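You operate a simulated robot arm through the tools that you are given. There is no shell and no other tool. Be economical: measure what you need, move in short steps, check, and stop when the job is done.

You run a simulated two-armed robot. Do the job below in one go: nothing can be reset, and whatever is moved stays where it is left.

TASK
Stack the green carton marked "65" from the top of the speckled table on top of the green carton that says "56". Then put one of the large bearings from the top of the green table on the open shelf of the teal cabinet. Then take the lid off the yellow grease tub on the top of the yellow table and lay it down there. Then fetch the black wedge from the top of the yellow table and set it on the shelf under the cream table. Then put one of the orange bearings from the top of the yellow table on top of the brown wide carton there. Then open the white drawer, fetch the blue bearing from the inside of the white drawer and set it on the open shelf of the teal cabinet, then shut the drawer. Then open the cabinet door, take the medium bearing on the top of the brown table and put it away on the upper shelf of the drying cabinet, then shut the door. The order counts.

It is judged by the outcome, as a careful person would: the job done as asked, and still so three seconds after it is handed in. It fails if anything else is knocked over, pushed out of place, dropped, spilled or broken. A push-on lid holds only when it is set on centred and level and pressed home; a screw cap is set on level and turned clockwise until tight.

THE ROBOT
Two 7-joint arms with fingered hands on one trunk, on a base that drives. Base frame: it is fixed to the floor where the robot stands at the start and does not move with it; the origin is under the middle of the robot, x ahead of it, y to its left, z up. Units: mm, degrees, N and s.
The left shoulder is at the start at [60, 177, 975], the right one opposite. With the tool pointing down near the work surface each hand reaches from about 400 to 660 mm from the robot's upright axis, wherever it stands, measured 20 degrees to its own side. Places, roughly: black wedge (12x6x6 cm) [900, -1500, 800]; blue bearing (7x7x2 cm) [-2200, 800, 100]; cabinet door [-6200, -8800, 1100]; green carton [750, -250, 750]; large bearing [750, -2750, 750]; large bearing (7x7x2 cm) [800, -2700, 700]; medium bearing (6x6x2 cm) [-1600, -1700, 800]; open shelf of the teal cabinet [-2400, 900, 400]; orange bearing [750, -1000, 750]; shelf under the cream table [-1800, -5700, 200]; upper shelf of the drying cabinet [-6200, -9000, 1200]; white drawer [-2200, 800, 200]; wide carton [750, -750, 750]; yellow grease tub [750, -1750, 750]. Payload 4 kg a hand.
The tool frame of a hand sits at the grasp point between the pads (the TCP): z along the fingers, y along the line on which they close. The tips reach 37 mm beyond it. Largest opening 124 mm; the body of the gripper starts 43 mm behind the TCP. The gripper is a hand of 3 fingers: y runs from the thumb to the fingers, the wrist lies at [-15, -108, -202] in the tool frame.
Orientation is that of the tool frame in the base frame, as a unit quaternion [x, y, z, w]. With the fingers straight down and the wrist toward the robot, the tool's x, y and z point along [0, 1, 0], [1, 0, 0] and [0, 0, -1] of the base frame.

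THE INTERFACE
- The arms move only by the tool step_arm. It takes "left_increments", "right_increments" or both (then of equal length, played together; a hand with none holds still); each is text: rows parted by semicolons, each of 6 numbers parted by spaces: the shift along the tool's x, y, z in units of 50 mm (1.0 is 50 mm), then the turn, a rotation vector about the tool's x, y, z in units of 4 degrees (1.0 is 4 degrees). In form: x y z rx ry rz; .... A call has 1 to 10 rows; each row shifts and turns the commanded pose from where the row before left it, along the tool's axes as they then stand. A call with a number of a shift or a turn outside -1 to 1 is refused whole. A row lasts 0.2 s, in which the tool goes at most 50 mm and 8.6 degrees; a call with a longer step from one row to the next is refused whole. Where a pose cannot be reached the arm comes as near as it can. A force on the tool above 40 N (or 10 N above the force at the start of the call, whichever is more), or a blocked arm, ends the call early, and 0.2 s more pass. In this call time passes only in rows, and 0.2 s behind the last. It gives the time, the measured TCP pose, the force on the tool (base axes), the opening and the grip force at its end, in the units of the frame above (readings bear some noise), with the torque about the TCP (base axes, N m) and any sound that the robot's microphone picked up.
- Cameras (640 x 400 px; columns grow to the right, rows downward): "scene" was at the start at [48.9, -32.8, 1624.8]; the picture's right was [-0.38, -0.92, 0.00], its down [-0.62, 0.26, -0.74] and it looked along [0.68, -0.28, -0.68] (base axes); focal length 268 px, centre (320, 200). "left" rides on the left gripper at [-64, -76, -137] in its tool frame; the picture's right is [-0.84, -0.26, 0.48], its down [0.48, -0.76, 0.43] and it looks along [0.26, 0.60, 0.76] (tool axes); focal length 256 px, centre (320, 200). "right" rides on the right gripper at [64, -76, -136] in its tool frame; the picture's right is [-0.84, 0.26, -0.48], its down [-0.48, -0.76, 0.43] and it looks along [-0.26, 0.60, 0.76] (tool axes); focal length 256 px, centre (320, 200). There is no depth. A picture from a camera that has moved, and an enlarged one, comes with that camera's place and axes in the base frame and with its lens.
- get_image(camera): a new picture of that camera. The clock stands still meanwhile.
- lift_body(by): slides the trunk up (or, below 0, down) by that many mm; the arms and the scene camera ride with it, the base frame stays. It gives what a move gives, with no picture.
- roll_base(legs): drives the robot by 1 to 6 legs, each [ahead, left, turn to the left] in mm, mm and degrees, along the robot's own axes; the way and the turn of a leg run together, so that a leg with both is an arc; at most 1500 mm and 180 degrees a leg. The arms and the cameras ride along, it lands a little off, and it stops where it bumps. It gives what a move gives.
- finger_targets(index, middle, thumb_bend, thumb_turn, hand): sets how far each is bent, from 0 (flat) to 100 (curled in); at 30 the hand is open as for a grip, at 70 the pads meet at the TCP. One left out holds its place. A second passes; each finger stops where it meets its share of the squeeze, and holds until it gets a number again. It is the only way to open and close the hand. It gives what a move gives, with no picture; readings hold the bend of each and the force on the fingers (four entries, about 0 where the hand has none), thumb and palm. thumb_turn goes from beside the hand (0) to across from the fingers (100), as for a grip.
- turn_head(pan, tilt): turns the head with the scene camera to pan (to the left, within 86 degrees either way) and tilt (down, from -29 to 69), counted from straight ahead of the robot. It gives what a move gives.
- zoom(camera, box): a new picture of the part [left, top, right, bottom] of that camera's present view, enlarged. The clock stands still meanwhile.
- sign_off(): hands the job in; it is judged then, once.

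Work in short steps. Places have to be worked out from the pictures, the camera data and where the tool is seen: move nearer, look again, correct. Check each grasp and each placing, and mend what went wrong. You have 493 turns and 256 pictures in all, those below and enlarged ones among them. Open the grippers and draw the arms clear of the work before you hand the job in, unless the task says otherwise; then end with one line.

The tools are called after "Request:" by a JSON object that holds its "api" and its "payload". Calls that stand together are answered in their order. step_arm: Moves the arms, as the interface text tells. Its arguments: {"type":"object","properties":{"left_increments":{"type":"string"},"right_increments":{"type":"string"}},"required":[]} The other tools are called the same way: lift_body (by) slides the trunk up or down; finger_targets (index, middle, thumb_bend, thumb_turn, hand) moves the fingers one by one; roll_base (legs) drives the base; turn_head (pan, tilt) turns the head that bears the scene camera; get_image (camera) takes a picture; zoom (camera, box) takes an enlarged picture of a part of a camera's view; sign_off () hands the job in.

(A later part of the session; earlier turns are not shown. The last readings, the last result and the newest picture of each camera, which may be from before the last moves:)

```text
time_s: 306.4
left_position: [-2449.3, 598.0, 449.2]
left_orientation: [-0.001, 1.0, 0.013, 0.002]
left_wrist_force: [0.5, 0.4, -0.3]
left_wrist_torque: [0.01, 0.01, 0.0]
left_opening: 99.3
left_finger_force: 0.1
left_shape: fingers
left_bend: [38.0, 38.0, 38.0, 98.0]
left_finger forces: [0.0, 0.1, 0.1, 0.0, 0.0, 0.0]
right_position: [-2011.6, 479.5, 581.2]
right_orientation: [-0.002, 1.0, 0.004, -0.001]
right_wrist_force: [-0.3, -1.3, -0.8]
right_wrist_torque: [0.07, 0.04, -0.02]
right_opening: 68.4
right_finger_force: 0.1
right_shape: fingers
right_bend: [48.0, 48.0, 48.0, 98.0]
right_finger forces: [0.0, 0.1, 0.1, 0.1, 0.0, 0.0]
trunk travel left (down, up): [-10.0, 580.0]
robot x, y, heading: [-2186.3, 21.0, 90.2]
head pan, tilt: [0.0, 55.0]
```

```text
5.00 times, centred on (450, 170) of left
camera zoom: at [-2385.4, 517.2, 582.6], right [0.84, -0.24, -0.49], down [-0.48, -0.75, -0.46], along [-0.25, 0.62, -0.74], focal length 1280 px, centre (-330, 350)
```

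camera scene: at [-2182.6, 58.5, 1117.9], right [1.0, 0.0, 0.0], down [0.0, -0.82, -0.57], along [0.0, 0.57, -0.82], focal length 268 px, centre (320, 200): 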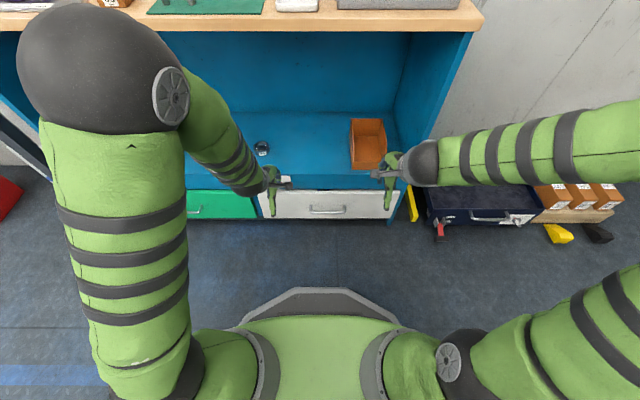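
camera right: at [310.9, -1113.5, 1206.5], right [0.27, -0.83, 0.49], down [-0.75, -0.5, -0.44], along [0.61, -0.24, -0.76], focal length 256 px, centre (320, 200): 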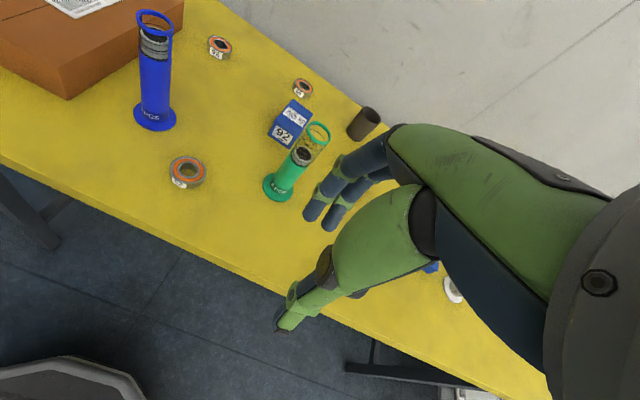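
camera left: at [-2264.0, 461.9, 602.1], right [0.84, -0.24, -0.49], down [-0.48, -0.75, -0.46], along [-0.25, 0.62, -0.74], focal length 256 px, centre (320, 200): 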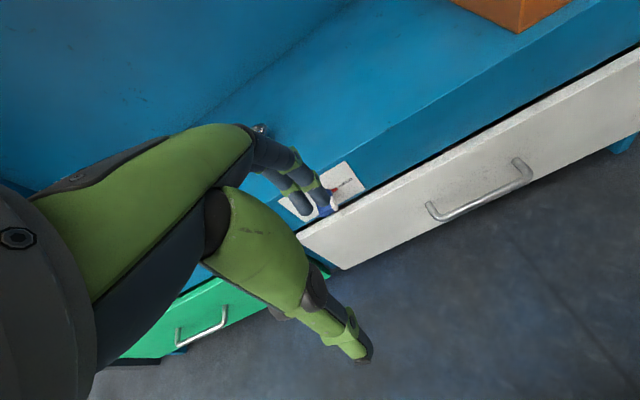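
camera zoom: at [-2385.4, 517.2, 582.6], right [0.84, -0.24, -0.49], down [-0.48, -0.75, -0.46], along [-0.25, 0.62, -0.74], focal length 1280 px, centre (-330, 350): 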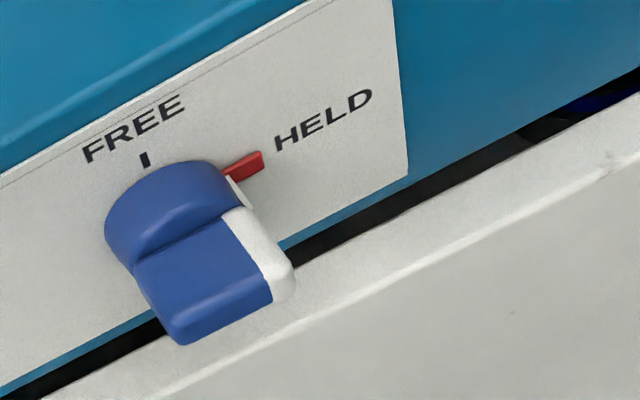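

Catch axis ≈(-2349.5, z 315), fin protruding to y≈672–695. I bring the two left fingertips above its left end (right edge at x≈-2356).

Request:
{"api": "step_arm", "payload": {"left_increments": "-0.7 0.28 0.3 0 0 0;-0.74 0.28 0.3 0 0 0;0 0 0.4 0 0 0"}}

Request:
{"api": "zoom", "payload": {"camera": "left", "box": [240, 130, 400, 250]}}

Request:
{"api": "zoom", "payload": {"camera": "scene", "box": [240, 150, 340, 230]}}

```text
time_s: 307.1
left_position: [-2375.7, 626.9, 399.2]
left_orientation: [-0.002, 1.0, 0.015, 0.003]
left_wrist_force: [-2.0, -5.6, 5.7]
left_wrist_torque: [0.29, 0.08, 0.1]
left_opening: 99.1
left_finger_force: 3.9
left_shape: fingers
left_bend: [38.0, 40.0, 38.0, 98.0]
left_finger forces: [0.0, 7.8, 0.1, 0.0, 0.0, 0.0]
right_position: [-2013.2, 479.6, 579.8]
right_orientation: [-0.003, 1.0, 0.004, 0.0]
right_wrist_force: [0.0, 0.2, -0.2]
right_wrist_torque: [-0.01, 0.0, 0.0]
right_opening: 68.0
right_finger_force: 0.0
right_shape: fingers
right_bend: [48.0, 48.0, 48.0, 98.0]
right_finger forces: [0.0, 0.1, 0.1, 0.0, 0.0, 0.0]
trunk travel left (down, up): [-10.0, 580.0]
robot x, y, heading: [-2183.6, 17.4, 90.3]
head pan, tilt: [0.0, 55.0]
```

```text
3.33 times, centred on (320, 190) of left
camera zoom: at [-2313.1, 546.9, 533.9], right [0.84, -0.24, -0.49], down [-0.48, -0.75, -0.46], along [-0.25, 0.62, -0.74], focal length 853 px, centre (320, 233)
```

zoom: 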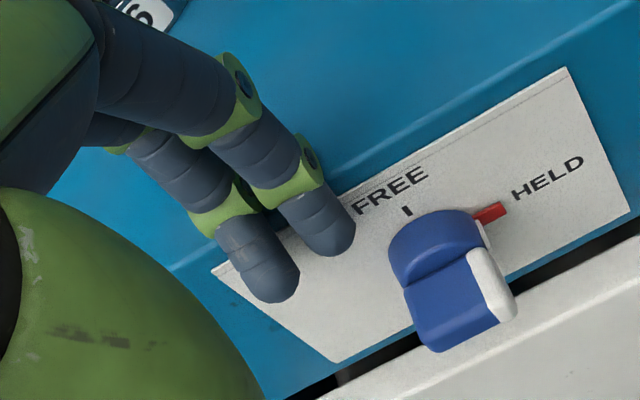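

```text
5.00 times, centred on (290, 190) of scene
camera zoom: at [-2182.6, 57.9, 1118.0], right [1.0, 0.0, 0.0], down [0.0, -0.82, -0.57], along [0.0, 0.57, -0.82], focal length 1341 px, centre (470, 250)
```

zoom: 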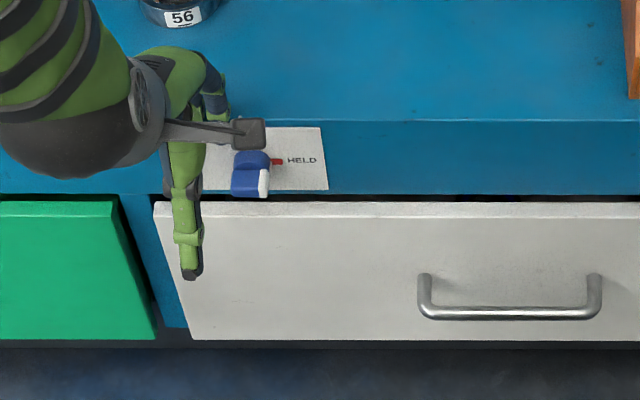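

Fingers brush the shelf lip; back off 7 mm, then lower along the left end of the fin.

Request:
{"api": "step_arm", "payload": {"left_increments": "0 -0.14 0 0 0 0;0 0 0.5 0 0 0;0 0 0.2 0 0 0"}}

Request:
{"api": "zoom", "payload": {"camera": "left", "box": [240, 130, 400, 250]}}

```text
time_s: 307.7
left_position: [-2375.1, 627.1, 393.2]
left_orientation: [-0.002, 1.0, 0.025, 0.004]
left_wrist_force: [-1.3, -12.9, 25.0]
left_wrist_torque: [1.52, 0.26, 0.11]
left_opening: 99.4
left_finger_force: 14.1
left_shape: fingers
left_bend: [38.0, 41.0, 38.0, 98.0]
left_finger forces: [0.1, 29.0, 0.1, 0.0, 0.1, 0.0]
right_position: [-2012.7, 477.4, 581.9]
right_orientation: [-0.003, 1.0, 0.005, 0.0]
right_wrist_force: [0.6, -0.2, 0.6]
right_wrist_torque: [0.02, 0.02, -0.01]
right_opening: 68.6
right_finger_force: 0.0
right_shape: fingers
right_bend: [48.0, 48.0, 48.0, 98.0]
right_finger forces: [0.0, 0.0, 0.0, 0.0, 0.0, 0.1]
trunk travel left (down, up): [-10.0, 580.0]
robot x, y, heading: [-2183.4, 15.6, 90.3]
head pan, tilt: [0.0, 55.0]
stopped in row 2 (left hand): the force on the tool passed its limit at 58 N (the readings are from after the stop); the commanded pose is now the measured one
```

```text
3.33 times, centred on (320, 190) of left
camera zoom: at [-2312.2, 543.5, 526.4], right [0.84, -0.23, -0.49], down [-0.48, -0.74, -0.48], along [-0.25, 0.63, -0.73], focal length 853 px, centre (320, 233)
```

zoom: 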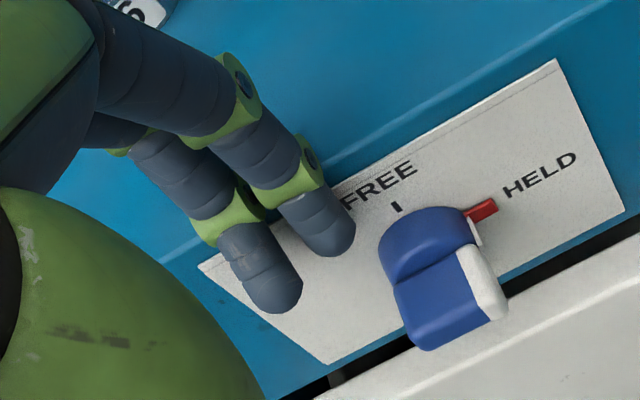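

A fingertip landed on the shelf's edge (y≈692). Raise, back off to clear it, straighten pitch, and retry.

Request:
{"api": "step_arm", "payload": {"left_increments": "0 0 -0.4 0 0 0;0 -0.3 0 0.4 0 0;0 0 0 0 0 0"}}

Request:
{"api": "zoom", "payload": {"camera": "left", "box": [240, 130, 400, 250]}}

```text
time_s: 308.5
left_position: [-2375.6, 611.9, 408.7]
left_orientation: [-0.002, 1.0, 0.008, 0.005]
left_wrist_force: [0.0, 0.2, 0.0]
left_wrist_torque: [0.0, -0.03, 0.02]
left_opening: 99.5
left_finger_force: 0.0
left_shape: fingers
left_bend: [38.0, 38.0, 38.0, 98.0]
left_finger forces: [0.0, 0.1, 0.0, 0.1, 0.0, 0.0]
right_position: [-2012.2, 480.2, 580.3]
right_orientation: [-0.002, 1.0, 0.003, 0.001]
right_wrist_force: [-0.1, -0.2, 0.0]
right_wrist_torque: [0.01, 0.01, 0.02]
right_opening: 68.1
right_finger_force: 0.0
right_shape: fingers
right_bend: [48.0, 48.0, 48.0, 98.0]
right_finger forces: [0.1, 0.0, 0.0, 0.0, 0.0, 0.1]
trunk travel left (down, up): [-10.0, 580.0]
robot x, y, heading: [-2185.8, 16.4, 90.0]
head pan, tilt: [0.0, 55.0]
```

```text
3.33 times, centred on (320, 190) of left
camera zoom: at [-2312.3, 532.7, 544.5], right [0.84, -0.25, -0.48], down [-0.48, -0.75, -0.45], along [-0.25, 0.61, -0.75], focal length 853 px, centre (320, 233)
```

zoom: 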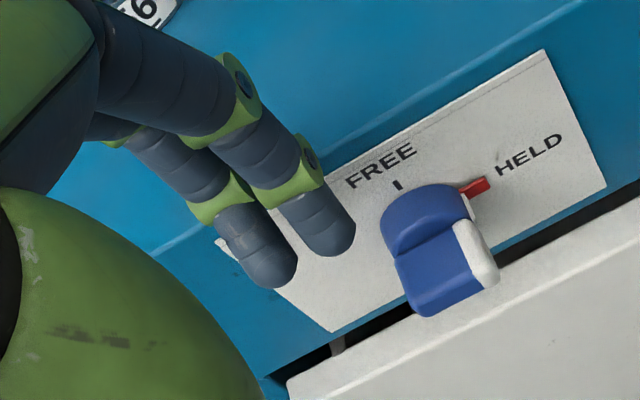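

Geometry reworked: tips at tool y≈+60, z≈+40. Clear of the fascia now; lower onto the fin's left end.

Request:
{"api": "step_arm", "payload": {"left_increments": "0 0 0.5 0 0 0;0 0 0.35 0 0 0;0 0 0.15 0 0 0;0 0 0.15 0 0 0;0 0 0.15 0 0 0"}}

Request:
{"api": "zoom", "payload": {"camera": "left", "box": [240, 130, 400, 250]}}

```text
time_s: 309.7
left_position: [-2375.5, 611.8, 342.8]
left_orientation: [-0.002, 1.0, 0.008, 0.003]
left_wrist_force: [-0.9, -5.1, 0.0]
left_wrist_torque: [0.14, 0.04, 0.07]
left_opening: 98.3
left_finger_force: 3.5
left_shape: fingers
left_bend: [39.0, 39.0, 38.0, 98.0]
left_finger forces: [2.1, 3.6, 0.0, 0.0, 0.0, 0.0]
right_position: [-2012.1, 479.4, 581.0]
right_orientation: [-0.002, 1.0, 0.003, 0.001]
right_wrist_force: [0.9, 0.1, 0.4]
right_wrist_torque: [-0.01, 0.0, 0.0]
right_opening: 68.4
right_finger_force: 0.1
right_shape: fingers
right_bend: [48.0, 48.0, 48.0, 98.0]
right_finger forces: [0.1, 0.0, 0.0, 0.1, 0.0, 0.0]
trunk travel left (down, up): [-10.0, 580.0]
robot x, y, heading: [-2184.3, 18.9, 89.8]
head pan, tilt: [0.0, 55.0]
```

```text
3.33 times, centred on (320, 190) of left
camera zoom: at [-2312.1, 532.7, 479.0], right [0.84, -0.25, -0.48], down [-0.48, -0.76, -0.45], along [-0.25, 0.61, -0.75], focal length 853 px, centre (320, 233)
```

zoom: 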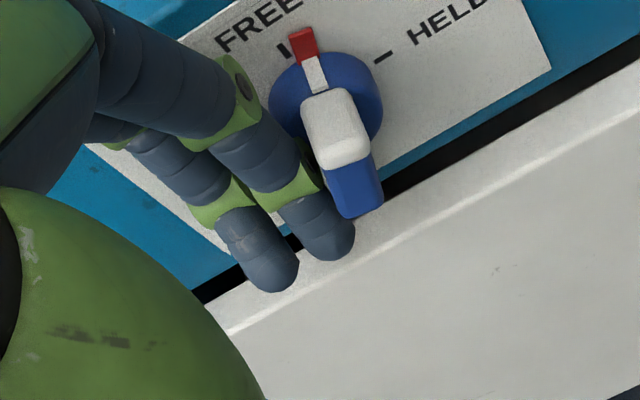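

The catch has swung ~75–80° toward FREE. Push a bit further down and to the right to finish.

Request:
{"api": "step_arm", "payload": {"left_increments": "-0.04 0 0.15 0 0 0;-0.08 0 0.1 0 0 0;-0.08 0 0 0 0 0"}}

Request:
{"api": "zoom", "payload": {"camera": "left", "box": [240, 130, 400, 250]}}

```text
time_s: 310.5
left_position: [-2367.1, 611.5, 330.6]
left_orientation: [-0.004, 1.0, 0.007, 0.004]
left_wrist_force: [-13.4, -6.1, 6.6]
left_wrist_torque: [0.49, -0.16, 0.88]
left_opening: 98.8
left_finger_force: 9.4
left_shape: fingers
left_bend: [38.0, 39.0, 38.0, 98.0]
left_finger forces: [14.3, 3.4, 0.0, 0.0, 0.0, 0.0]
right_position: [-2015.0, 478.3, 580.9]
right_orientation: [-0.003, 1.0, 0.004, 0.001]
right_wrist_force: [0.4, 1.4, 0.2]
right_wrist_torque: [0.01, 0.0, -0.01]
right_opening: 68.4
right_finger_force: 0.2
right_shape: fingers
right_bend: [48.0, 48.0, 48.0, 98.0]
right_finger forces: [0.0, 0.0, 0.1, 0.0, 0.0, 0.0]
trunk travel left (down, up): [-10.0, 580.0]
robot x, y, heading: [-2185.6, 17.1, 90.2]
head pan, tilt: [0.0, 55.0]
```

```text
3.33 times, centred on (320, 190) of left
camera zoom: at [-2303.9, 532.9, 467.6], right [0.84, -0.24, -0.48], down [-0.47, -0.76, -0.45], along [-0.25, 0.61, -0.75], focal length 853 px, centre (320, 233)
```

zoom: 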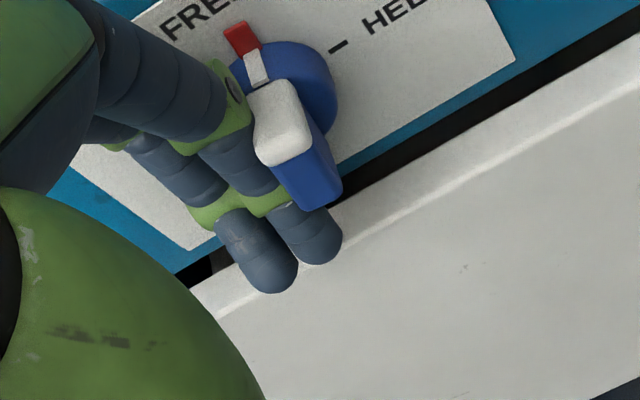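

The red pointer is at FREE. Withdraw the left hand leftward and back.

Request:
{"api": "step_arm", "payload": {"left_increments": "0.5 0 0 0 0 0;0 -0.8 0 0 0 0;0.5 -0.8 -0.2 0 0 0"}}

Request:
{"api": "zoom", "payload": {"camera": "scene", "box": [240, 150, 400, 230]}}

Request:
{"api": "get_image", "payload": {"camera": "right"}}

```text
time_s: 311.3
left_position: [-2415.7, 532.2, 339.9]
left_orientation: [-0.001, 1.0, 0.007, 0.003]
left_wrist_force: [-0.8, -0.1, -0.3]
left_wrist_torque: [0.0, 0.0, 0.0]
left_opening: 99.5
left_finger_force: 0.0
left_shape: fingers
left_bend: [38.0, 38.0, 38.0, 98.0]
left_finger forces: [0.0, 0.0, 0.0, 0.1, 0.0, 0.0]
right_position: [-2011.9, 479.0, 579.1]
right_orientation: [-0.002, 1.0, 0.003, 0.001]
right_wrist_force: [-0.4, 0.5, -1.3]
right_wrist_torque: [0.0, 0.01, -0.04]
right_opening: 68.5
right_finger_force: 0.1
right_shape: fingers
right_bend: [48.0, 48.0, 48.0, 98.0]
right_finger forces: [0.1, 0.0, 0.1, 0.1, 0.0, 0.0]
trunk travel left (down, up): [-10.0, 580.0]
robot x, y, heading: [-2183.3, 19.2, 90.0]
head pan, tilt: [0.0, 55.0]
```

```text
4.00 times, centred on (320, 190) of scene
camera zoom: at [-2182.4, 58.7, 1117.8], right [1.0, 0.0, 0.0], down [0.0, -0.82, -0.57], along [0.0, 0.57, -0.82], focal length 1073 px, centre (320, 240)
```

zoom: 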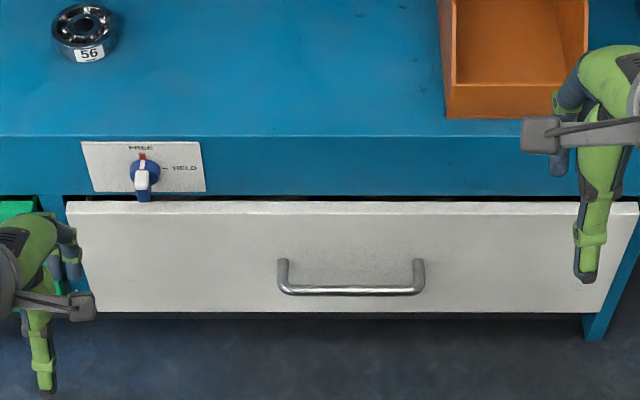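

```text
104 pictures are left
camera right: at [-2076.7, 403.2, 716.3], right [0.84, 0.26, 0.48], down [0.49, -0.75, -0.44], along [0.25, 0.6, -0.76], focal length 256 px, centre (320, 200)
```

right: 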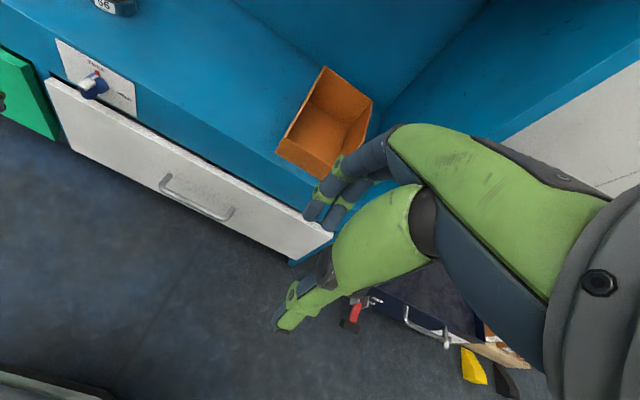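

Catch is at FREE. Handle bar ≈(-2152, 631, 215), 140 mm wide; I'll pinch it with the right hand tilted ~60° forward (fingers above, thumb below). First move down and start tilting.

Request:
{"api": "step_arm", "payload": {"right_increments": "0.47 0 0.72 0 0 0;0.47 0 0.72 0 0 0;0.47 0 0.72 0 0 0;0.47 0 0.72 0 0 0;0.47 0 0.3 0 0 0"}}

Request:
{"api": "step_arm", "payload": {"right_increments": "0 0 0 -1 0 0;0 0 0 -1 0 0;0 0 0 -1 0 0;0 0 0 -1 0 0;0 0 0 -1 0 0;0 0 0 -1 0 0;0 0 0 -1 0 0;0 0 0 -1 0 0"}}

Request:
{"api": "get_image", "payload": {"camera": "scene"}}

```text
time_s: 312.5
left_position: [-2417.6, 532.1, 339.8]
left_orientation: [-0.001, 1.0, 0.008, 0.004]
left_wrist_force: [0.1, -0.4, 0.2]
left_wrist_torque: [-0.02, 0.02, -0.03]
left_opening: 99.4
left_finger_force: 0.1
left_shape: fingers
left_bend: [38.0, 38.0, 38.0, 98.0]
left_finger forces: [0.0, 0.0, 0.0, 0.1, 0.1, 0.0]
right_position: [-2128.3, 479.4, 420.7]
right_orientation: [-0.003, 1.0, 0.003, 0.0]
right_wrist_force: [-0.7, 0.0, 0.7]
right_wrist_torque: [0.01, -0.04, 0.0]
right_opening: 68.2
right_finger_force: 0.1
right_shape: fingers
right_bend: [48.0, 48.0, 48.0, 98.0]
right_finger forces: [0.0, 0.0, 0.1, 0.0, 0.0, 0.0]
trunk travel left (down, up): [-10.0, 580.0]
robot x, y, heading: [-2183.9, 18.5, 90.0]
head pan, tilt: [0.0, 55.0]
```

```text
time_s: 314.3
left_position: [-2416.7, 532.6, 340.2]
left_orientation: [-0.002, 1.0, 0.008, 0.003]
left_wrist_force: [-0.5, 0.1, -0.2]
left_wrist_torque: [0.03, -0.02, 0.03]
left_opening: 99.4
left_finger_force: 0.1
left_shape: fingers
left_bend: [38.0, 38.0, 38.0, 98.0]
left_finger forces: [0.1, 0.1, 0.1, 0.1, 0.0, 0.0]
right_position: [-2135.9, 488.7, 417.7]
right_orientation: [-0.001, 0.96, 0.28, 0.001]
right_wrist_force: [0.0, 0.3, 0.6]
right_wrist_torque: [-0.02, 0.0, 0.0]
right_opening: 68.3
right_finger_force: 0.1
right_shape: fingers
right_bend: [48.0, 48.0, 48.0, 98.0]
right_finger forces: [0.0, 0.1, 0.1, 0.0, 0.1, 0.0]
right hand out of reach, approached as far as the arm can: row 5, 6, 8
trunk travel left (down, up): [-10.0, 580.0]
robot x, y, heading: [-2188.1, 18.9, 89.9]
head pan, tilt: [0.0, 55.0]
```

```text
103 pictures are left
camera scene: at [-2182.6, 58.4, 1117.8], right [1.0, 0.0, 0.0], down [0.0, -0.82, -0.57], along [0.0, 0.57, -0.82], focal length 268 px, centre (320, 200)
```

scene: 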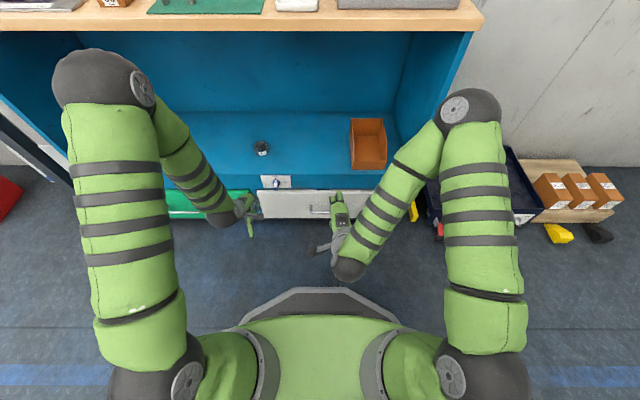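

Extend toward the handle, then continue tilting.

Request:
{"api": "step_arm", "payload": {"right_increments": "0 -0.1 0.87 0 0 0;0 -0.1 0.87 0 0 0;0 -0.1 0.87 0 0 0;0 0 0 -1 0 0;0 0 0 -1 0 0;0 0 0 -1 0 0;0 0 0 -1 0 0;0 0 0 -1 0 0;0 0 0 -1 0 0"}}

Request:
{"api": "finger_targets", "payload": {"hand": "right", "index": 44, "middle": 44, "thumb_bend": 44}}

Request:
{"api": "get_image", "payload": {"camera": "right"}}

Request:
{"api": "zoom", "payload": {"camera": "scene", "box": [240, 150, 400, 270]}}

```text
time_s: 316.3
left_position: [-2416.8, 532.4, 339.4]
left_orientation: [-0.001, 1.0, 0.008, 0.004]
left_wrist_force: [-0.7, -0.7, -1.0]
left_wrist_torque: [0.01, 0.0, 0.03]
left_opening: 99.3
left_finger_force: 0.1
left_shape: fingers
left_bend: [38.0, 38.0, 38.0, 98.0]
left_finger forces: [0.0, 0.0, 0.1, 0.0, 0.0, 0.0]
right_position: [-2146.6, 577.1, 301.2]
right_orientation: [-0.003, 0.883, 0.47, 0.001]
right_wrist_force: [-0.5, -0.6, 0.2]
right_wrist_torque: [0.02, -0.01, -0.02]
right_opening: 68.4
right_finger_force: 0.1
right_shape: fingers
right_bend: [48.0, 48.0, 48.0, 98.0]
right_finger forces: [0.0, 0.0, 0.0, 0.0, 0.0, 0.0]
right hand out of reach, approached as far as the arm can: row 8, 9
trunk travel left (down, up): [-10.0, 580.0]
robot x, y, heading: [-2186.0, 17.2, 90.1]
head pan, tilt: [0.0, 55.0]
```

```text
time_s: 317.3
left_position: [-2416.1, 532.0, 339.3]
left_orientation: [-0.002, 1.0, 0.008, 0.003]
left_wrist_force: [0.2, 0.3, -0.5]
left_wrist_torque: [0.0, 0.0, -0.01]
left_opening: 99.2
left_finger_force: 0.1
left_shape: fingers
left_bend: [38.0, 38.0, 38.0, 98.0]
left_finger forces: [0.1, 0.0, 0.0, 0.0, 0.0, 0.0]
right_position: [-2147.0, 576.6, 300.3]
right_orientation: [-0.004, 0.883, 0.469, -0.001]
right_wrist_force: [-0.9, 0.2, -0.2]
right_wrist_torque: [-0.01, 0.02, -0.01]
right_opening: 80.6
right_finger_force: 0.1
right_shape: fingers
right_bend: [44.0, 44.0, 44.0, 98.0]
right_finger forces: [0.1, 0.0, 0.0, 0.1, 0.0, 0.1]
trunk travel left (down, up): [-10.0, 580.0]
robot x, y, heading: [-2186.1, 18.8, 90.4]
head pan, tilt: [0.0, 55.0]
```

```text
102 pictures are left
camera right: at [-2210.6, 422.1, 315.5], right [0.84, -0.25, 0.49], down [0.49, -0.06, -0.87], along [0.25, 0.97, 0.07], focal length 256 px, centre (320, 200)
```

right: 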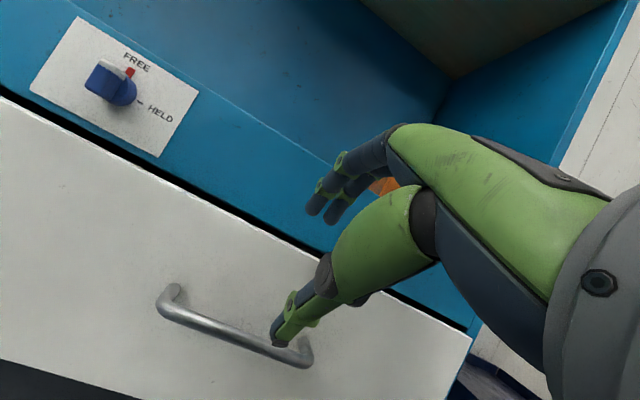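

```text
3.33 times, centred on (320, 210) of scene
camera zoom: at [-2182.7, 58.5, 1117.8], right [1.0, 0.0, 0.0], down [0.0, -0.82, -0.57], along [0.0, 0.57, -0.82], focal length 894 px, centre (320, 167)
```

zoom: 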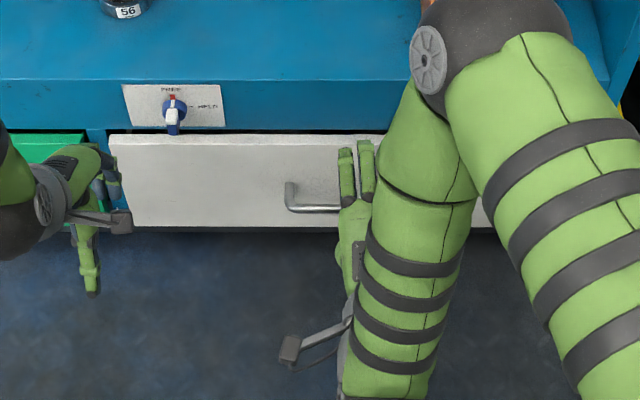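

Tilt is 56°. Bar re-estimated ≈(y 637, z 204). Narrow the hand, align so that the bar lies between the pads, and advance.

Request:
{"api": "finger_targets", "payload": {"hand": "right", "index": 53, "middle": 53, "thumb_bend": 50}}

Request:
{"api": "step_arm", "payload": {"right_increments": "0.1 -0.46 0 0 0 0;0.1 -0.46 0 0 0 0;0 0 0.5 0 0 0;0 0 0.4 0 0 0"}}

Request:
{"api": "get_image", "payload": {"camera": "right"}}

Request:
{"api": "zoom", "payload": {"camera": "scene", "box": [240, 150, 400, 270]}}

```text
time_s: 318.3
left_position: [-2416.2, 532.2, 340.1]
left_orientation: [-0.002, 1.0, 0.007, 0.002]
left_wrist_force: [-0.7, -0.6, -0.7]
left_wrist_torque: [-0.01, -0.01, -0.04]
left_opening: 99.7
left_finger_force: 0.0
left_shape: fingers
left_bend: [38.0, 38.0, 38.0, 98.0]
left_finger forces: [0.0, 0.0, 0.0, 0.1, 0.1, 0.0]
right_position: [-2146.6, 577.6, 301.9]
right_orientation: [-0.003, 0.883, 0.469, 0.0]
right_wrist_force: [0.9, 0.1, 0.3]
right_wrist_torque: [-0.01, 0.0, 0.02]
right_opening: 57.6
right_finger_force: 0.0
right_shape: fingers
right_bend: [53.0, 53.0, 50.0, 98.0]
right_finger forces: [0.0, 0.0, 0.0, 0.1, 0.0, 0.0]
trunk travel left (down, up): [-10.0, 580.0]
robot x, y, heading: [-2184.3, 17.5, 90.4]
head pan, tilt: [0.0, 55.0]
```

```text
time_s: 319.3
left_position: [-2417.4, 531.3, 337.3]
left_orientation: [-0.002, 1.0, 0.008, 0.004]
left_wrist_force: [-0.4, -0.2, 0.0]
left_wrist_torque: [0.02, 0.02, 0.01]
left_opening: 99.4
left_finger_force: 0.1
left_shape: fingers
left_bend: [38.0, 38.0, 38.0, 98.0]
left_finger forces: [0.0, 0.0, 0.0, 0.0, 0.0, 0.0]
right_position: [-2164.6, 611.4, 236.9]
right_orientation: [-0.002, 0.882, 0.472, 0.0]
right_wrist_force: [0.1, -0.3, 0.2]
right_wrist_torque: [-0.01, -0.03, -0.03]
right_opening: 57.3
right_finger_force: 0.0
right_shape: fingers
right_bend: [53.0, 53.0, 50.0, 98.0]
right_finger forces: [0.0, 0.0, 0.0, 0.1, 0.0, 0.0]
right hand out of reach, approached as far as the arm can: row 1, 2
trunk travel left (down, up): [-10.0, 580.0]
robot x, y, heading: [-2182.2, 12.6, 89.9]
head pan, tilt: [0.0, 55.0]
```

```text
100 pictures are left
camera right: at [-2228.1, 456.3, 248.6], right [0.84, -0.26, 0.48], down [0.48, -0.06, -0.87], along [0.25, 0.97, 0.08], focal length 256 px, centre (320, 200)
```

right: 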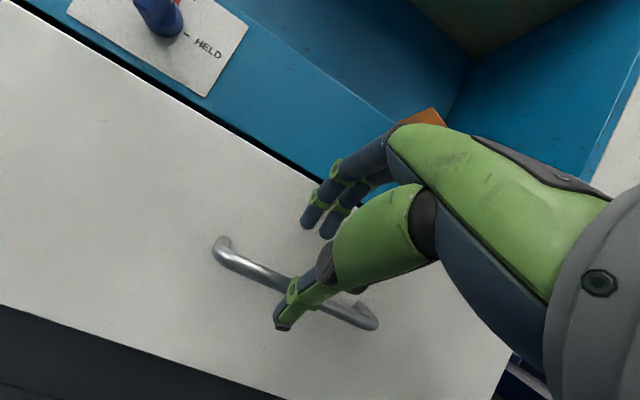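

```text
3.33 times, centred on (320, 210) of scene
camera zoom: at [-2182.7, 58.5, 1115.8], right [1.0, 0.0, 0.0], down [0.0, -0.82, -0.57], along [0.0, 0.57, -0.82], focal length 894 px, centre (320, 167)
```

zoom: 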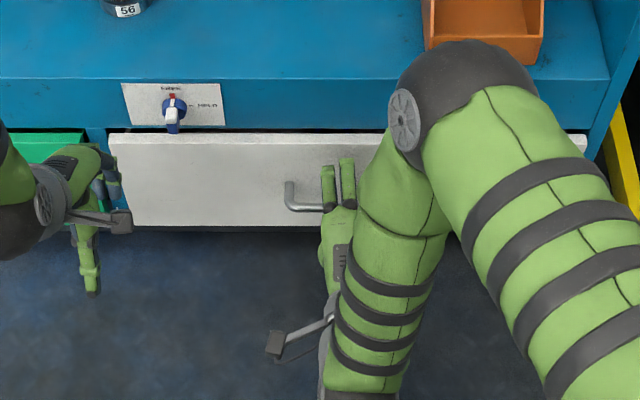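

Bar is ~15 mm toward the thumb side and 41 mm ahead of TCP; shift accordingly.

Request:
{"api": "step_arm", "payload": {"right_increments": "0 -0.3 0 0 0 0;0 0 0.16 0 0 0;0 0 0.08 0 0 0"}}

Request:
{"api": "get_image", "payload": {"camera": "right"}}

```text
time_s: 320.1
left_position: [-2415.9, 531.6, 339.9]
left_orientation: [-0.001, 1.0, 0.008, 0.003]
left_wrist_force: [-0.2, 0.9, -0.1]
left_wrist_torque: [0.01, -0.01, 0.02]
left_opening: 99.5
left_finger_force: 0.1
left_shape: fingers
left_bend: [38.0, 38.0, 38.0, 98.0]
left_finger forces: [0.0, 0.1, 0.0, 0.0, 0.1, 0.1]
right_position: [-2164.4, 612.3, 219.9]
right_orientation: [-0.003, 0.881, 0.473, -0.001]
right_wrist_force: [-0.3, -0.4, -0.9]
right_wrist_torque: [0.03, -0.02, 0.04]
right_opening: 57.7
right_finger_force: 0.1
right_shape: fingers
right_bend: [53.0, 53.0, 50.0, 98.0]
right_finger forces: [0.1, 0.0, 0.1, 0.1, 0.0, 0.0]
trunk travel left (down, up): [-10.0, 580.0]
robot x, y, heading: [-2185.2, 15.7, 90.5]
head pan, tilt: [0.0, 55.0]
```

```text
98 pictures are left
camera right: at [-2227.9, 457.5, 232.2], right [0.84, -0.26, 0.48], down [0.48, -0.06, -0.87], along [0.25, 0.97, 0.08], focal length 256 px, centre (320, 200)
```

right: 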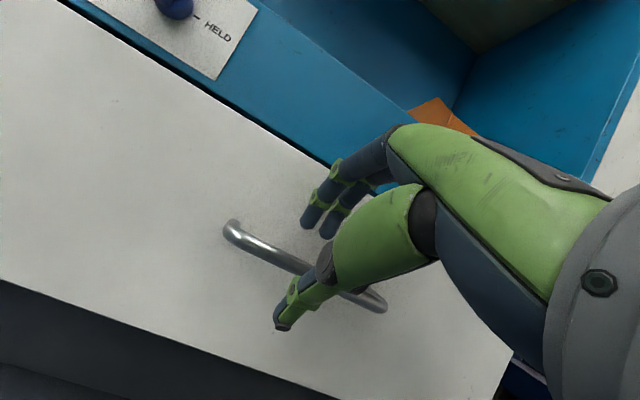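

Bar now centred between the pads. Close on it.

Request:
{"api": "finger_targets", "payload": {"hand": "right", "index": 66, "middle": 66, "thumb_bend": 66}}

Request:
{"api": "finger_targets", "payload": {"hand": "right", "index": 80, "middle": 80, "thumb_bend": 80}}

Request:
{"api": "get_image", "payload": {"camera": "right"}}

```text
time_s: 321.1
left_position: [-2416.5, 533.4, 340.7]
left_orientation: [-0.002, 1.0, 0.008, 0.003]
left_wrist_force: [-0.3, -0.7, -0.8]
left_wrist_torque: [0.0, -0.03, -0.03]
left_opening: 99.2
left_finger_force: 0.0
left_shape: fingers
left_bend: [38.0, 38.0, 38.0, 98.0]
left_finger forces: [0.0, 0.1, 0.1, 0.0, 0.0, 0.1]
right_position: [-2163.2, 612.5, 220.6]
right_orientation: [-0.003, 0.881, 0.473, -0.001]
right_wrist_force: [0.4, 0.3, -1.0]
right_wrist_torque: [-0.06, -0.02, -0.02]
right_opening: 14.5
right_finger_force: 0.9
right_shape: fingers
right_bend: [66.0, 66.0, 66.0, 98.0]
right_finger forces: [0.0, 0.1, 0.1, 0.0, 1.2, 0.1]
trunk travel left (down, up): [-10.0, 580.0]
robot x, y, heading: [-2188.0, 18.6, 90.2]
head pan, tilt: [0.0, 55.0]
```

```text
time_s: 322.1
left_position: [-2416.6, 533.1, 339.3]
left_orientation: [-0.002, 1.0, 0.009, 0.003]
left_wrist_force: [-0.3, 0.1, -0.1]
left_wrist_torque: [0.03, -0.04, -0.01]
left_opening: 99.4
left_finger_force: 0.1
left_shape: fingers
left_bend: [38.0, 38.0, 38.0, 98.0]
left_finger forces: [0.0, 0.0, 0.0, 0.1, 0.0, 0.0]
right_position: [-2164.0, 611.8, 219.1]
right_orientation: [-0.003, 0.882, 0.472, 0.0]
right_wrist_force: [1.4, -15.5, -11.4]
right_wrist_torque: [-0.64, -0.14, 0.06]
right_opening: 2.8
right_finger_force: 14.8
right_shape: fingers
right_bend: [75.0, 80.0, 67.0, 97.0]
right_finger forces: [0.0, 0.1, 0.0, 0.0, 29.2, 0.0]
trunk travel left (down, up): [-10.0, 580.0]
robot x, y, heading: [-2184.7, 12.9, 90.0]
head pan, tilt: [0.0, 55.0]
```

```text
97 pictures are left
camera right: at [-2227.8, 457.0, 231.7], right [0.84, -0.25, 0.48], down [0.48, -0.06, -0.87], along [0.25, 0.97, 0.07], focal length 256 px, centre (320, 200)
```

right: 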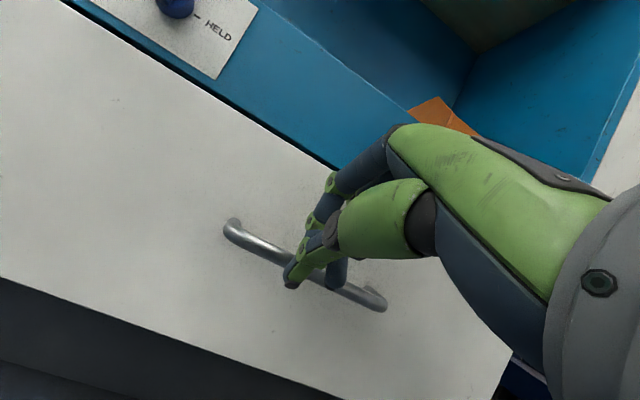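

The digits closed in front of the bar. Open, advance 12 mm further, and close again.

Request:
{"api": "finger_targets", "payload": {"hand": "right", "index": 54, "middle": 54, "thumb_bend": 52}}

Request:
{"api": "step_arm", "payload": {"right_increments": "0 0 0.14 0 0 0;0 0 0.14 0 0 0"}}

Request:
{"api": "finger_targets", "payload": {"hand": "right", "index": 70, "middle": 70, "thumb_bend": 70}}

Request:
{"api": "get_image", "payload": {"camera": "right"}}

```text
time_s: 323.1
left_position: [-2415.1, 533.6, 341.0]
left_orientation: [-0.002, 1.0, 0.008, 0.004]
left_wrist_force: [0.1, 0.0, -0.5]
left_wrist_torque: [0.03, 0.02, 0.01]
left_opening: 99.1
left_finger_force: 0.1
left_shape: fingers
left_bend: [38.0, 38.0, 38.0, 98.0]
left_finger forces: [0.0, 0.0, 0.0, 0.0, 0.0, 0.0]
right_position: [-2164.5, 613.8, 220.5]
right_orientation: [-0.002, 0.881, 0.473, -0.001]
right_wrist_force: [-0.9, -0.1, 0.3]
right_wrist_torque: [0.03, 0.02, 0.0]
right_opening: 52.6
right_finger_force: 0.0
right_shape: fingers
right_bend: [54.0, 54.0, 52.0, 97.0]
right_finger forces: [0.0, 0.0, 0.1, 0.1, 0.1, 0.0]
trunk travel left (down, up): [-10.0, 580.0]
robot x, y, heading: [-2181.5, 15.0, 90.0]
head pan, tilt: [0.0, 55.0]
```

```text
time_s: 323.7
left_position: [-2416.3, 531.4, 339.2]
left_orientation: [-0.001, 1.0, 0.008, 0.004]
left_wrist_force: [0.1, -0.4, 0.2]
left_wrist_torque: [0.02, -0.01, 0.02]
left_opening: 99.3
left_finger_force: 0.0
left_shape: fingers
left_bend: [38.0, 38.0, 38.0, 98.0]
left_finger forces: [0.0, 0.0, 0.1, 0.0, 0.0, 0.0]
right_position: [-2165.1, 623.5, 212.8]
right_orientation: [-0.002, 0.881, 0.473, -0.001]
right_wrist_force: [0.3, -1.8, 0.9]
right_wrist_torque: [0.02, 0.01, 0.01]
right_opening: 52.4
right_finger_force: 0.9
right_shape: fingers
right_bend: [54.0, 54.0, 52.0, 97.0]
right_finger forces: [1.3, 0.3, 0.1, 0.1, 0.0, 0.0]
trunk travel left (down, up): [-10.0, 580.0]
robot x, y, heading: [-2184.3, 14.6, 90.0]
head pan, tilt: [0.0, 55.0]
```

```text
time_s: 324.7
left_position: [-2416.7, 531.0, 340.3]
left_orientation: [-0.002, 1.0, 0.007, 0.004]
left_wrist_force: [-1.1, 0.3, 0.2]
left_wrist_torque: [0.0, -0.03, 0.03]
left_opening: 99.3
left_finger_force: 0.1
left_shape: fingers
left_bend: [38.0, 38.0, 38.0, 98.0]
left_finger forces: [0.1, 0.1, 0.0, 0.0, 0.0, 0.1]
right_position: [-2164.8, 624.1, 211.6]
right_orientation: [-0.002, 0.882, 0.472, 0.001]
right_wrist_force: [2.1, -10.2, -12.7]
right_wrist_torque: [-0.38, -0.08, 0.06]
right_opening: 12.1
right_finger_force: 8.1
right_shape: fingers
right_bend: [70.0, 70.0, 66.0, 97.0]
right_finger forces: [0.2, 0.2, 0.0, 0.0, 15.6, 0.0]
trunk travel left (down, up): [-10.0, 580.0]
robot x, y, heading: [-2181.9, 17.7, 90.2]
head pan, tilt: [0.0, 55.0]
```

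```text
96 pictures are left
camera right: at [-2229.0, 468.9, 224.3], right [0.84, -0.25, 0.48], down [0.48, -0.06, -0.87], along [0.25, 0.97, 0.07], focal length 256 px, centre (320, 200)
```

right: 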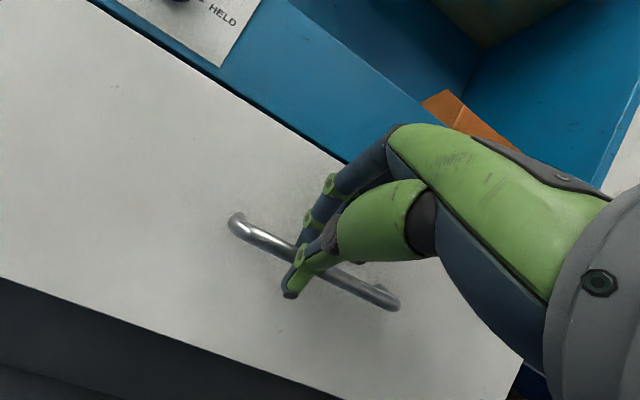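

Test-pull: move the hand 15 mm back (−y) and see whether the drawer follows.

Request:
{"api": "step_arm", "payload": {"right_increments": "0 -0.08 -0.12 0 0 0;0 -0.08 -0.12 0 0 0;0 -0.08 -0.12 0 0 0"}}

Request:
{"api": "get_image", "payload": {"camera": "right"}}

```text
time_s: 325.5
left_position: [-2416.8, 531.6, 341.4]
left_orientation: [-0.001, 1.0, 0.008, 0.003]
left_wrist_force: [0.4, -0.1, -0.6]
left_wrist_torque: [-0.03, 0.0, 0.0]
left_opening: 99.4
left_finger_force: 0.0
left_shape: fingers
left_bend: [38.0, 38.0, 38.0, 98.0]
left_finger forces: [0.1, 0.0, 0.0, 0.0, 0.0, 0.0]
right_position: [-2164.5, 602.7, 214.9]
right_orientation: [-0.001, 0.88, 0.475, -0.001]
right_wrist_force: [-0.8, 2.3, 8.4]
right_wrist_torque: [0.35, -0.04, 0.02]
right_opening: 4.0
right_finger_force: 4.2
right_shape: fingers
right_bend: [68.0, 67.0, 70.0, 97.0]
right_finger forces: [3.2, 4.5, 0.0, 0.0, 0.0, 0.0]
trunk travel left (down, up): [-10.0, 580.0]
robot x, y, heading: [-2186.4, 19.4, 90.5]
head pan, tilt: [0.0, 55.0]
```

```text
95 pictures are left
camera right: at [-2229.0, 448.0, 226.6], right [0.84, -0.26, 0.48], down [0.48, -0.05, -0.87], along [0.25, 0.96, 0.08], focal length 256 px, centre (320, 200)
```

right: 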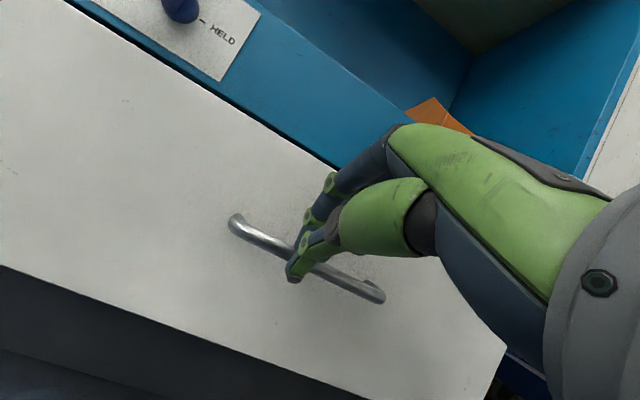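

The bar sits closer to the drawer face than the tips can straddle at this tilt. Back off, and tilt the hand to nearly horizontal so it pinches the bar from above and below.

Request:
{"api": "finger_targets", "payload": {"hand": "right", "index": 52, "middle": 52, "thumb_bend": 52}}

Request:
{"api": "step_arm", "payload": {"right_increments": "0 -0.3 -0.7 0 0 0;0 0 0 -1 0 0;0 0 0 -1 0 0;0 0 0 -1 0 0;0 0 0 -1 0 0;0 0 0 -1 0 0;0 0 0 -1 0 0;0 0 0 -1 0 0"}}

Request:
{"api": "get_image", "payload": {"camera": "right"}}

```text
time_s: 326.5
left_position: [-2416.0, 531.7, 340.2]
left_orientation: [-0.001, 1.0, 0.008, 0.003]
left_wrist_force: [0.1, -0.5, 0.3]
left_wrist_torque: [-0.01, 0.02, -0.04]
left_opening: 99.2
left_finger_force: 0.1
left_shape: fingers
left_bend: [38.0, 38.0, 38.0, 98.0]
left_finger forces: [0.0, 0.0, 0.0, 0.0, 0.1, 0.1]
right_position: [-2165.5, 601.7, 212.1]
right_orientation: [-0.002, 0.881, 0.473, 0.0]
right_wrist_force: [-0.4, -0.9, 0.0]
right_wrist_torque: [-0.01, -0.01, 0.0]
right_opening: 55.5
right_finger_force: 0.0
right_shape: fingers
right_bend: [52.0, 52.0, 52.0, 97.0]
right_finger forces: [0.0, 0.1, 0.0, 0.0, 0.0, 0.1]
trunk travel left (down, up): [-10.0, 580.0]
robot x, y, heading: [-2185.0, 15.5, 90.3]
head pan, tilt: [0.0, 55.0]
```

```text
time_s: 327.7
left_position: [-2415.8, 531.1, 339.0]
left_orientation: [-0.002, 1.0, 0.008, 0.003]
left_wrist_force: [-0.1, -0.1, -0.1]
left_wrist_torque: [0.01, -0.01, -0.01]
left_opening: 99.3
left_finger_force: 0.1
left_shape: fingers
left_bend: [38.0, 38.0, 38.0, 98.0]
left_finger forces: [0.0, 0.1, 0.0, 0.0, 0.1, 0.0]
right_position: [-2198.8, 630.4, 199.9]
right_orientation: [-0.004, 0.811, 0.585, -0.001]
right_wrist_force: [3.2, -19.9, 1.3]
right_wrist_torque: [0.4, 0.05, -0.13]
right_opening: 48.8
right_finger_force: 10.2
right_shape: fingers
right_bend: [55.0, 53.0, 52.0, 98.0]
right_finger forces: [12.5, 7.9, 0.0, 0.0, 0.1, 0.0]
right hand out of reach, approached as far as the arm can: row 1, 2, 3, 4, 5, 6
trunk travel left (down, up): [-10.0, 580.0]
robot x, y, heading: [-2181.8, 16.8, 90.4]
head pan, tilt: [0.0, 55.0]
stopped in row 6 (right hand): the force on the tool passed its limit at 51 N (the readings are from after the stop); the commanded pose is now the measured one
```

```text
94 pictures are left
camera right: at [-2261.7, 477.5, 170.8], right [0.84, -0.37, 0.4], down [0.49, 0.18, -0.86], along [0.25, 0.91, 0.33], focal length 256 px, centre (320, 200)
```

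right: 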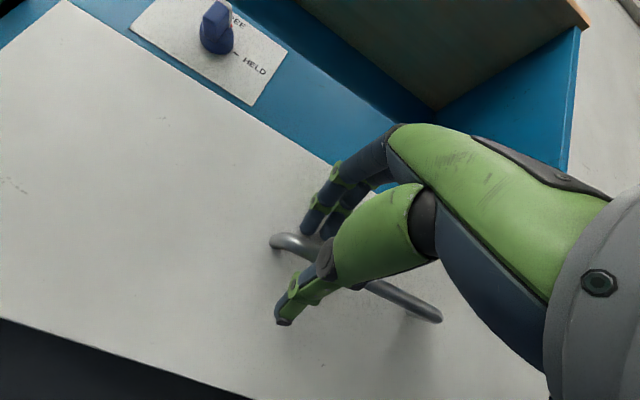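

The bar now lies between the thumb and fingers at 72° tilt (tips touching the drawer face). Close here.

Request:
{"api": "finger_targets", "payload": {"hand": "right", "index": 75, "middle": 75, "thumb_bend": 75}}

Request:
{"api": "get_image", "payload": {"camera": "right"}}

```text
time_s: 328.7
left_position: [-2414.8, 531.7, 339.5]
left_orientation: [-0.002, 1.0, 0.007, 0.004]
left_wrist_force: [-0.2, -1.1, 0.1]
left_wrist_torque: [0.0, 0.01, -0.01]
left_opening: 99.4
left_finger_force: 0.1
left_shape: fingers
left_bend: [38.0, 38.0, 38.0, 98.0]
left_finger forces: [0.1, 0.1, 0.0, 0.1, 0.1, 0.1]
right_position: [-2197.7, 632.4, 198.7]
right_orientation: [-0.004, 0.813, 0.582, -0.001]
right_wrist_force: [3.3, -1.9, -34.4]
right_wrist_torque: [-0.36, -0.25, 0.06]
right_opening: 8.2
right_finger_force: 24.3
right_shape: fingers
right_bend: [74.0, 74.0, 63.0, 97.0]
right_finger forces: [7.6, 6.8, 0.0, 0.0, 35.0, 0.0]
trunk travel left (down, up): [-10.0, 580.0]
robot x, y, heading: [-2183.4, 14.5, 89.6]
head pan, tilt: [0.0, 55.0]
```

```text
93 pictures are left
camera right: at [-2261.4, 479.1, 169.5], right [0.84, -0.37, 0.4], down [0.49, 0.17, -0.86], along [0.25, 0.91, 0.32], focal length 256 px, centre (320, 200)
```

right: 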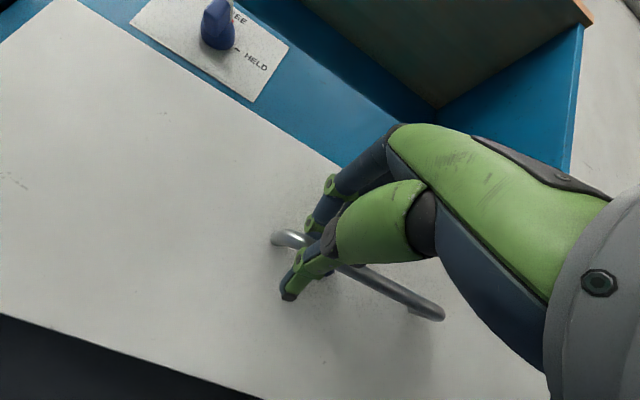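

Bar is pinched. Ease the hand down 4 mm to balance, then pull by driving the base back.

Request:
{"api": "step_arm", "payload": {"right_increments": "0 -0.08 0 0 0 0"}}

Request:
{"api": "roll_base", "payload": {"legs": [[-60, 0, 0]]}}

Request:
{"api": "get_image", "payload": {"camera": "scene"}}

```text
time_s: 329.1
left_position: [-2416.0, 531.1, 341.3]
left_orientation: [-0.001, 1.0, 0.007, 0.003]
left_wrist_force: [-0.4, -0.6, -0.1]
left_wrist_torque: [0.0, 0.0, 0.01]
left_opening: 99.2
left_finger_force: 0.2
left_shape: fingers
left_bend: [38.0, 38.0, 38.0, 98.0]
left_finger forces: [0.0, 0.1, 0.0, 0.0, 0.0, 0.0]
right_position: [-2199.6, 634.3, 196.2]
right_orientation: [-0.003, 0.81, 0.586, 0.0]
right_wrist_force: [9.2, -11.5, -20.5]
right_wrist_torque: [-0.25, -0.18, 0.05]
right_opening: 7.5
right_finger_force: 19.7
right_shape: fingers
right_bend: [74.0, 74.0, 64.0, 98.0]
right_finger forces: [6.2, 3.8, 0.0, 0.1, 29.9, 0.0]
trunk travel left (down, up): [-10.0, 580.0]
robot x, y, heading: [-2184.6, 18.0, 89.9]
head pan, tilt: [0.0, 55.0]
```

```text
time_s: 330.1
left_position: [-2416.3, 471.8, 339.5]
left_orientation: [0.0, 1.0, 0.007, 0.004]
left_wrist_force: [0.0, 0.0, 0.1]
left_wrist_torque: [0.01, 0.01, -0.05]
left_opening: 99.3
left_finger_force: 0.0
left_shape: fingers
left_bend: [38.0, 38.0, 38.0, 98.0]
left_finger forces: [0.0, 0.1, 0.0, 0.0, 0.0, 0.1]
right_position: [-2198.5, 574.0, 196.0]
right_orientation: [-0.003, 0.811, 0.585, 0.0]
right_wrist_force: [9.6, 3.3, -22.0]
right_wrist_torque: [-0.23, -0.22, -0.06]
right_opening: 7.3
right_finger_force: 20.9
right_shape: fingers
right_bend: [74.0, 74.0, 64.0, 98.0]
right_finger forces: [8.9, 6.2, 0.0, 0.1, 26.7, 0.0]
trunk travel left (down, up): [-10.0, 580.0]
robot x, y, heading: [-2181.8, -43.3, 89.8]
head pan, tilt: [0.0, 55.0]
```

```text
92 pictures are left
camera scene: at [-2182.5, -1.1, 1117.7], right [1.0, 0.0, 0.0], down [0.0, -0.82, -0.57], along [0.0, 0.57, -0.82], focal length 268 px, centre (320, 200)
```

scene: 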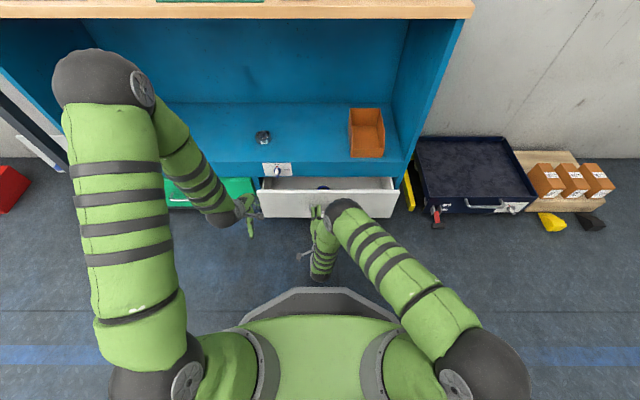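

The drawer follows and the blue bearing is visible. Pull another 170 mm.

Request:
{"api": "roll_base", "payload": {"legs": [[-170, 0, 0]]}}

Request:
{"api": "get_image", "payload": {"camera": "scene"}}

```text
time_s: 331.6
left_position: [-2416.3, 300.6, 339.2]
left_orientation: [0.0, 1.0, 0.007, 0.003]
left_wrist_force: [-0.9, -0.2, -0.2]
left_wrist_torque: [-0.01, -0.02, -0.04]
left_opening: 99.1
left_finger_force: 0.0
left_shape: fingers
left_bend: [38.0, 38.0, 38.0, 98.0]
left_finger forces: [0.0, 0.0, 0.0, 0.0, 0.1, 0.0]
right_position: [-2197.5, 401.4, 193.8]
right_orientation: [-0.004, 0.812, 0.584, 0.0]
right_wrist_force: [3.6, 0.9, -24.5]
right_wrist_torque: [-0.24, -0.23, 0.05]
right_opening: 6.7
right_finger_force: 21.7
right_shape: fingers
right_bend: [74.0, 74.0, 65.0, 98.0]
right_finger forces: [8.2, 6.0, 0.1, 0.1, 28.8, 0.0]
trunk travel left (down, up): [-10.0, 580.0]
robot x, y, heading: [-2181.5, -213.6, 90.2]
head pan, tilt: [0.0, 55.0]
```

```text
91 pictures are left
camera scene: at [-2182.2, -172.2, 1117.7], right [1.0, 0.0, 0.0], down [0.0, -0.82, -0.57], along [0.0, 0.57, -0.82], focal length 268 px, centre (320, 200)
```

scene: 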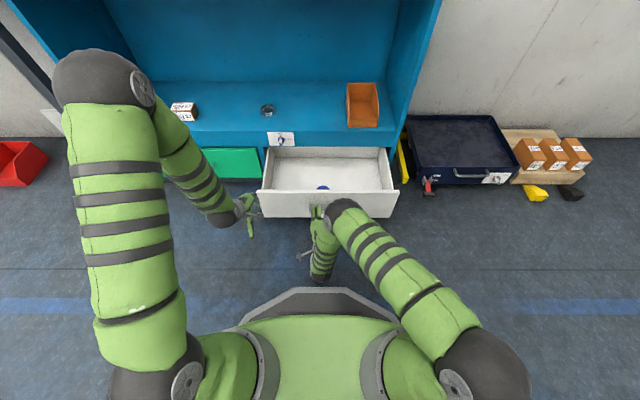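

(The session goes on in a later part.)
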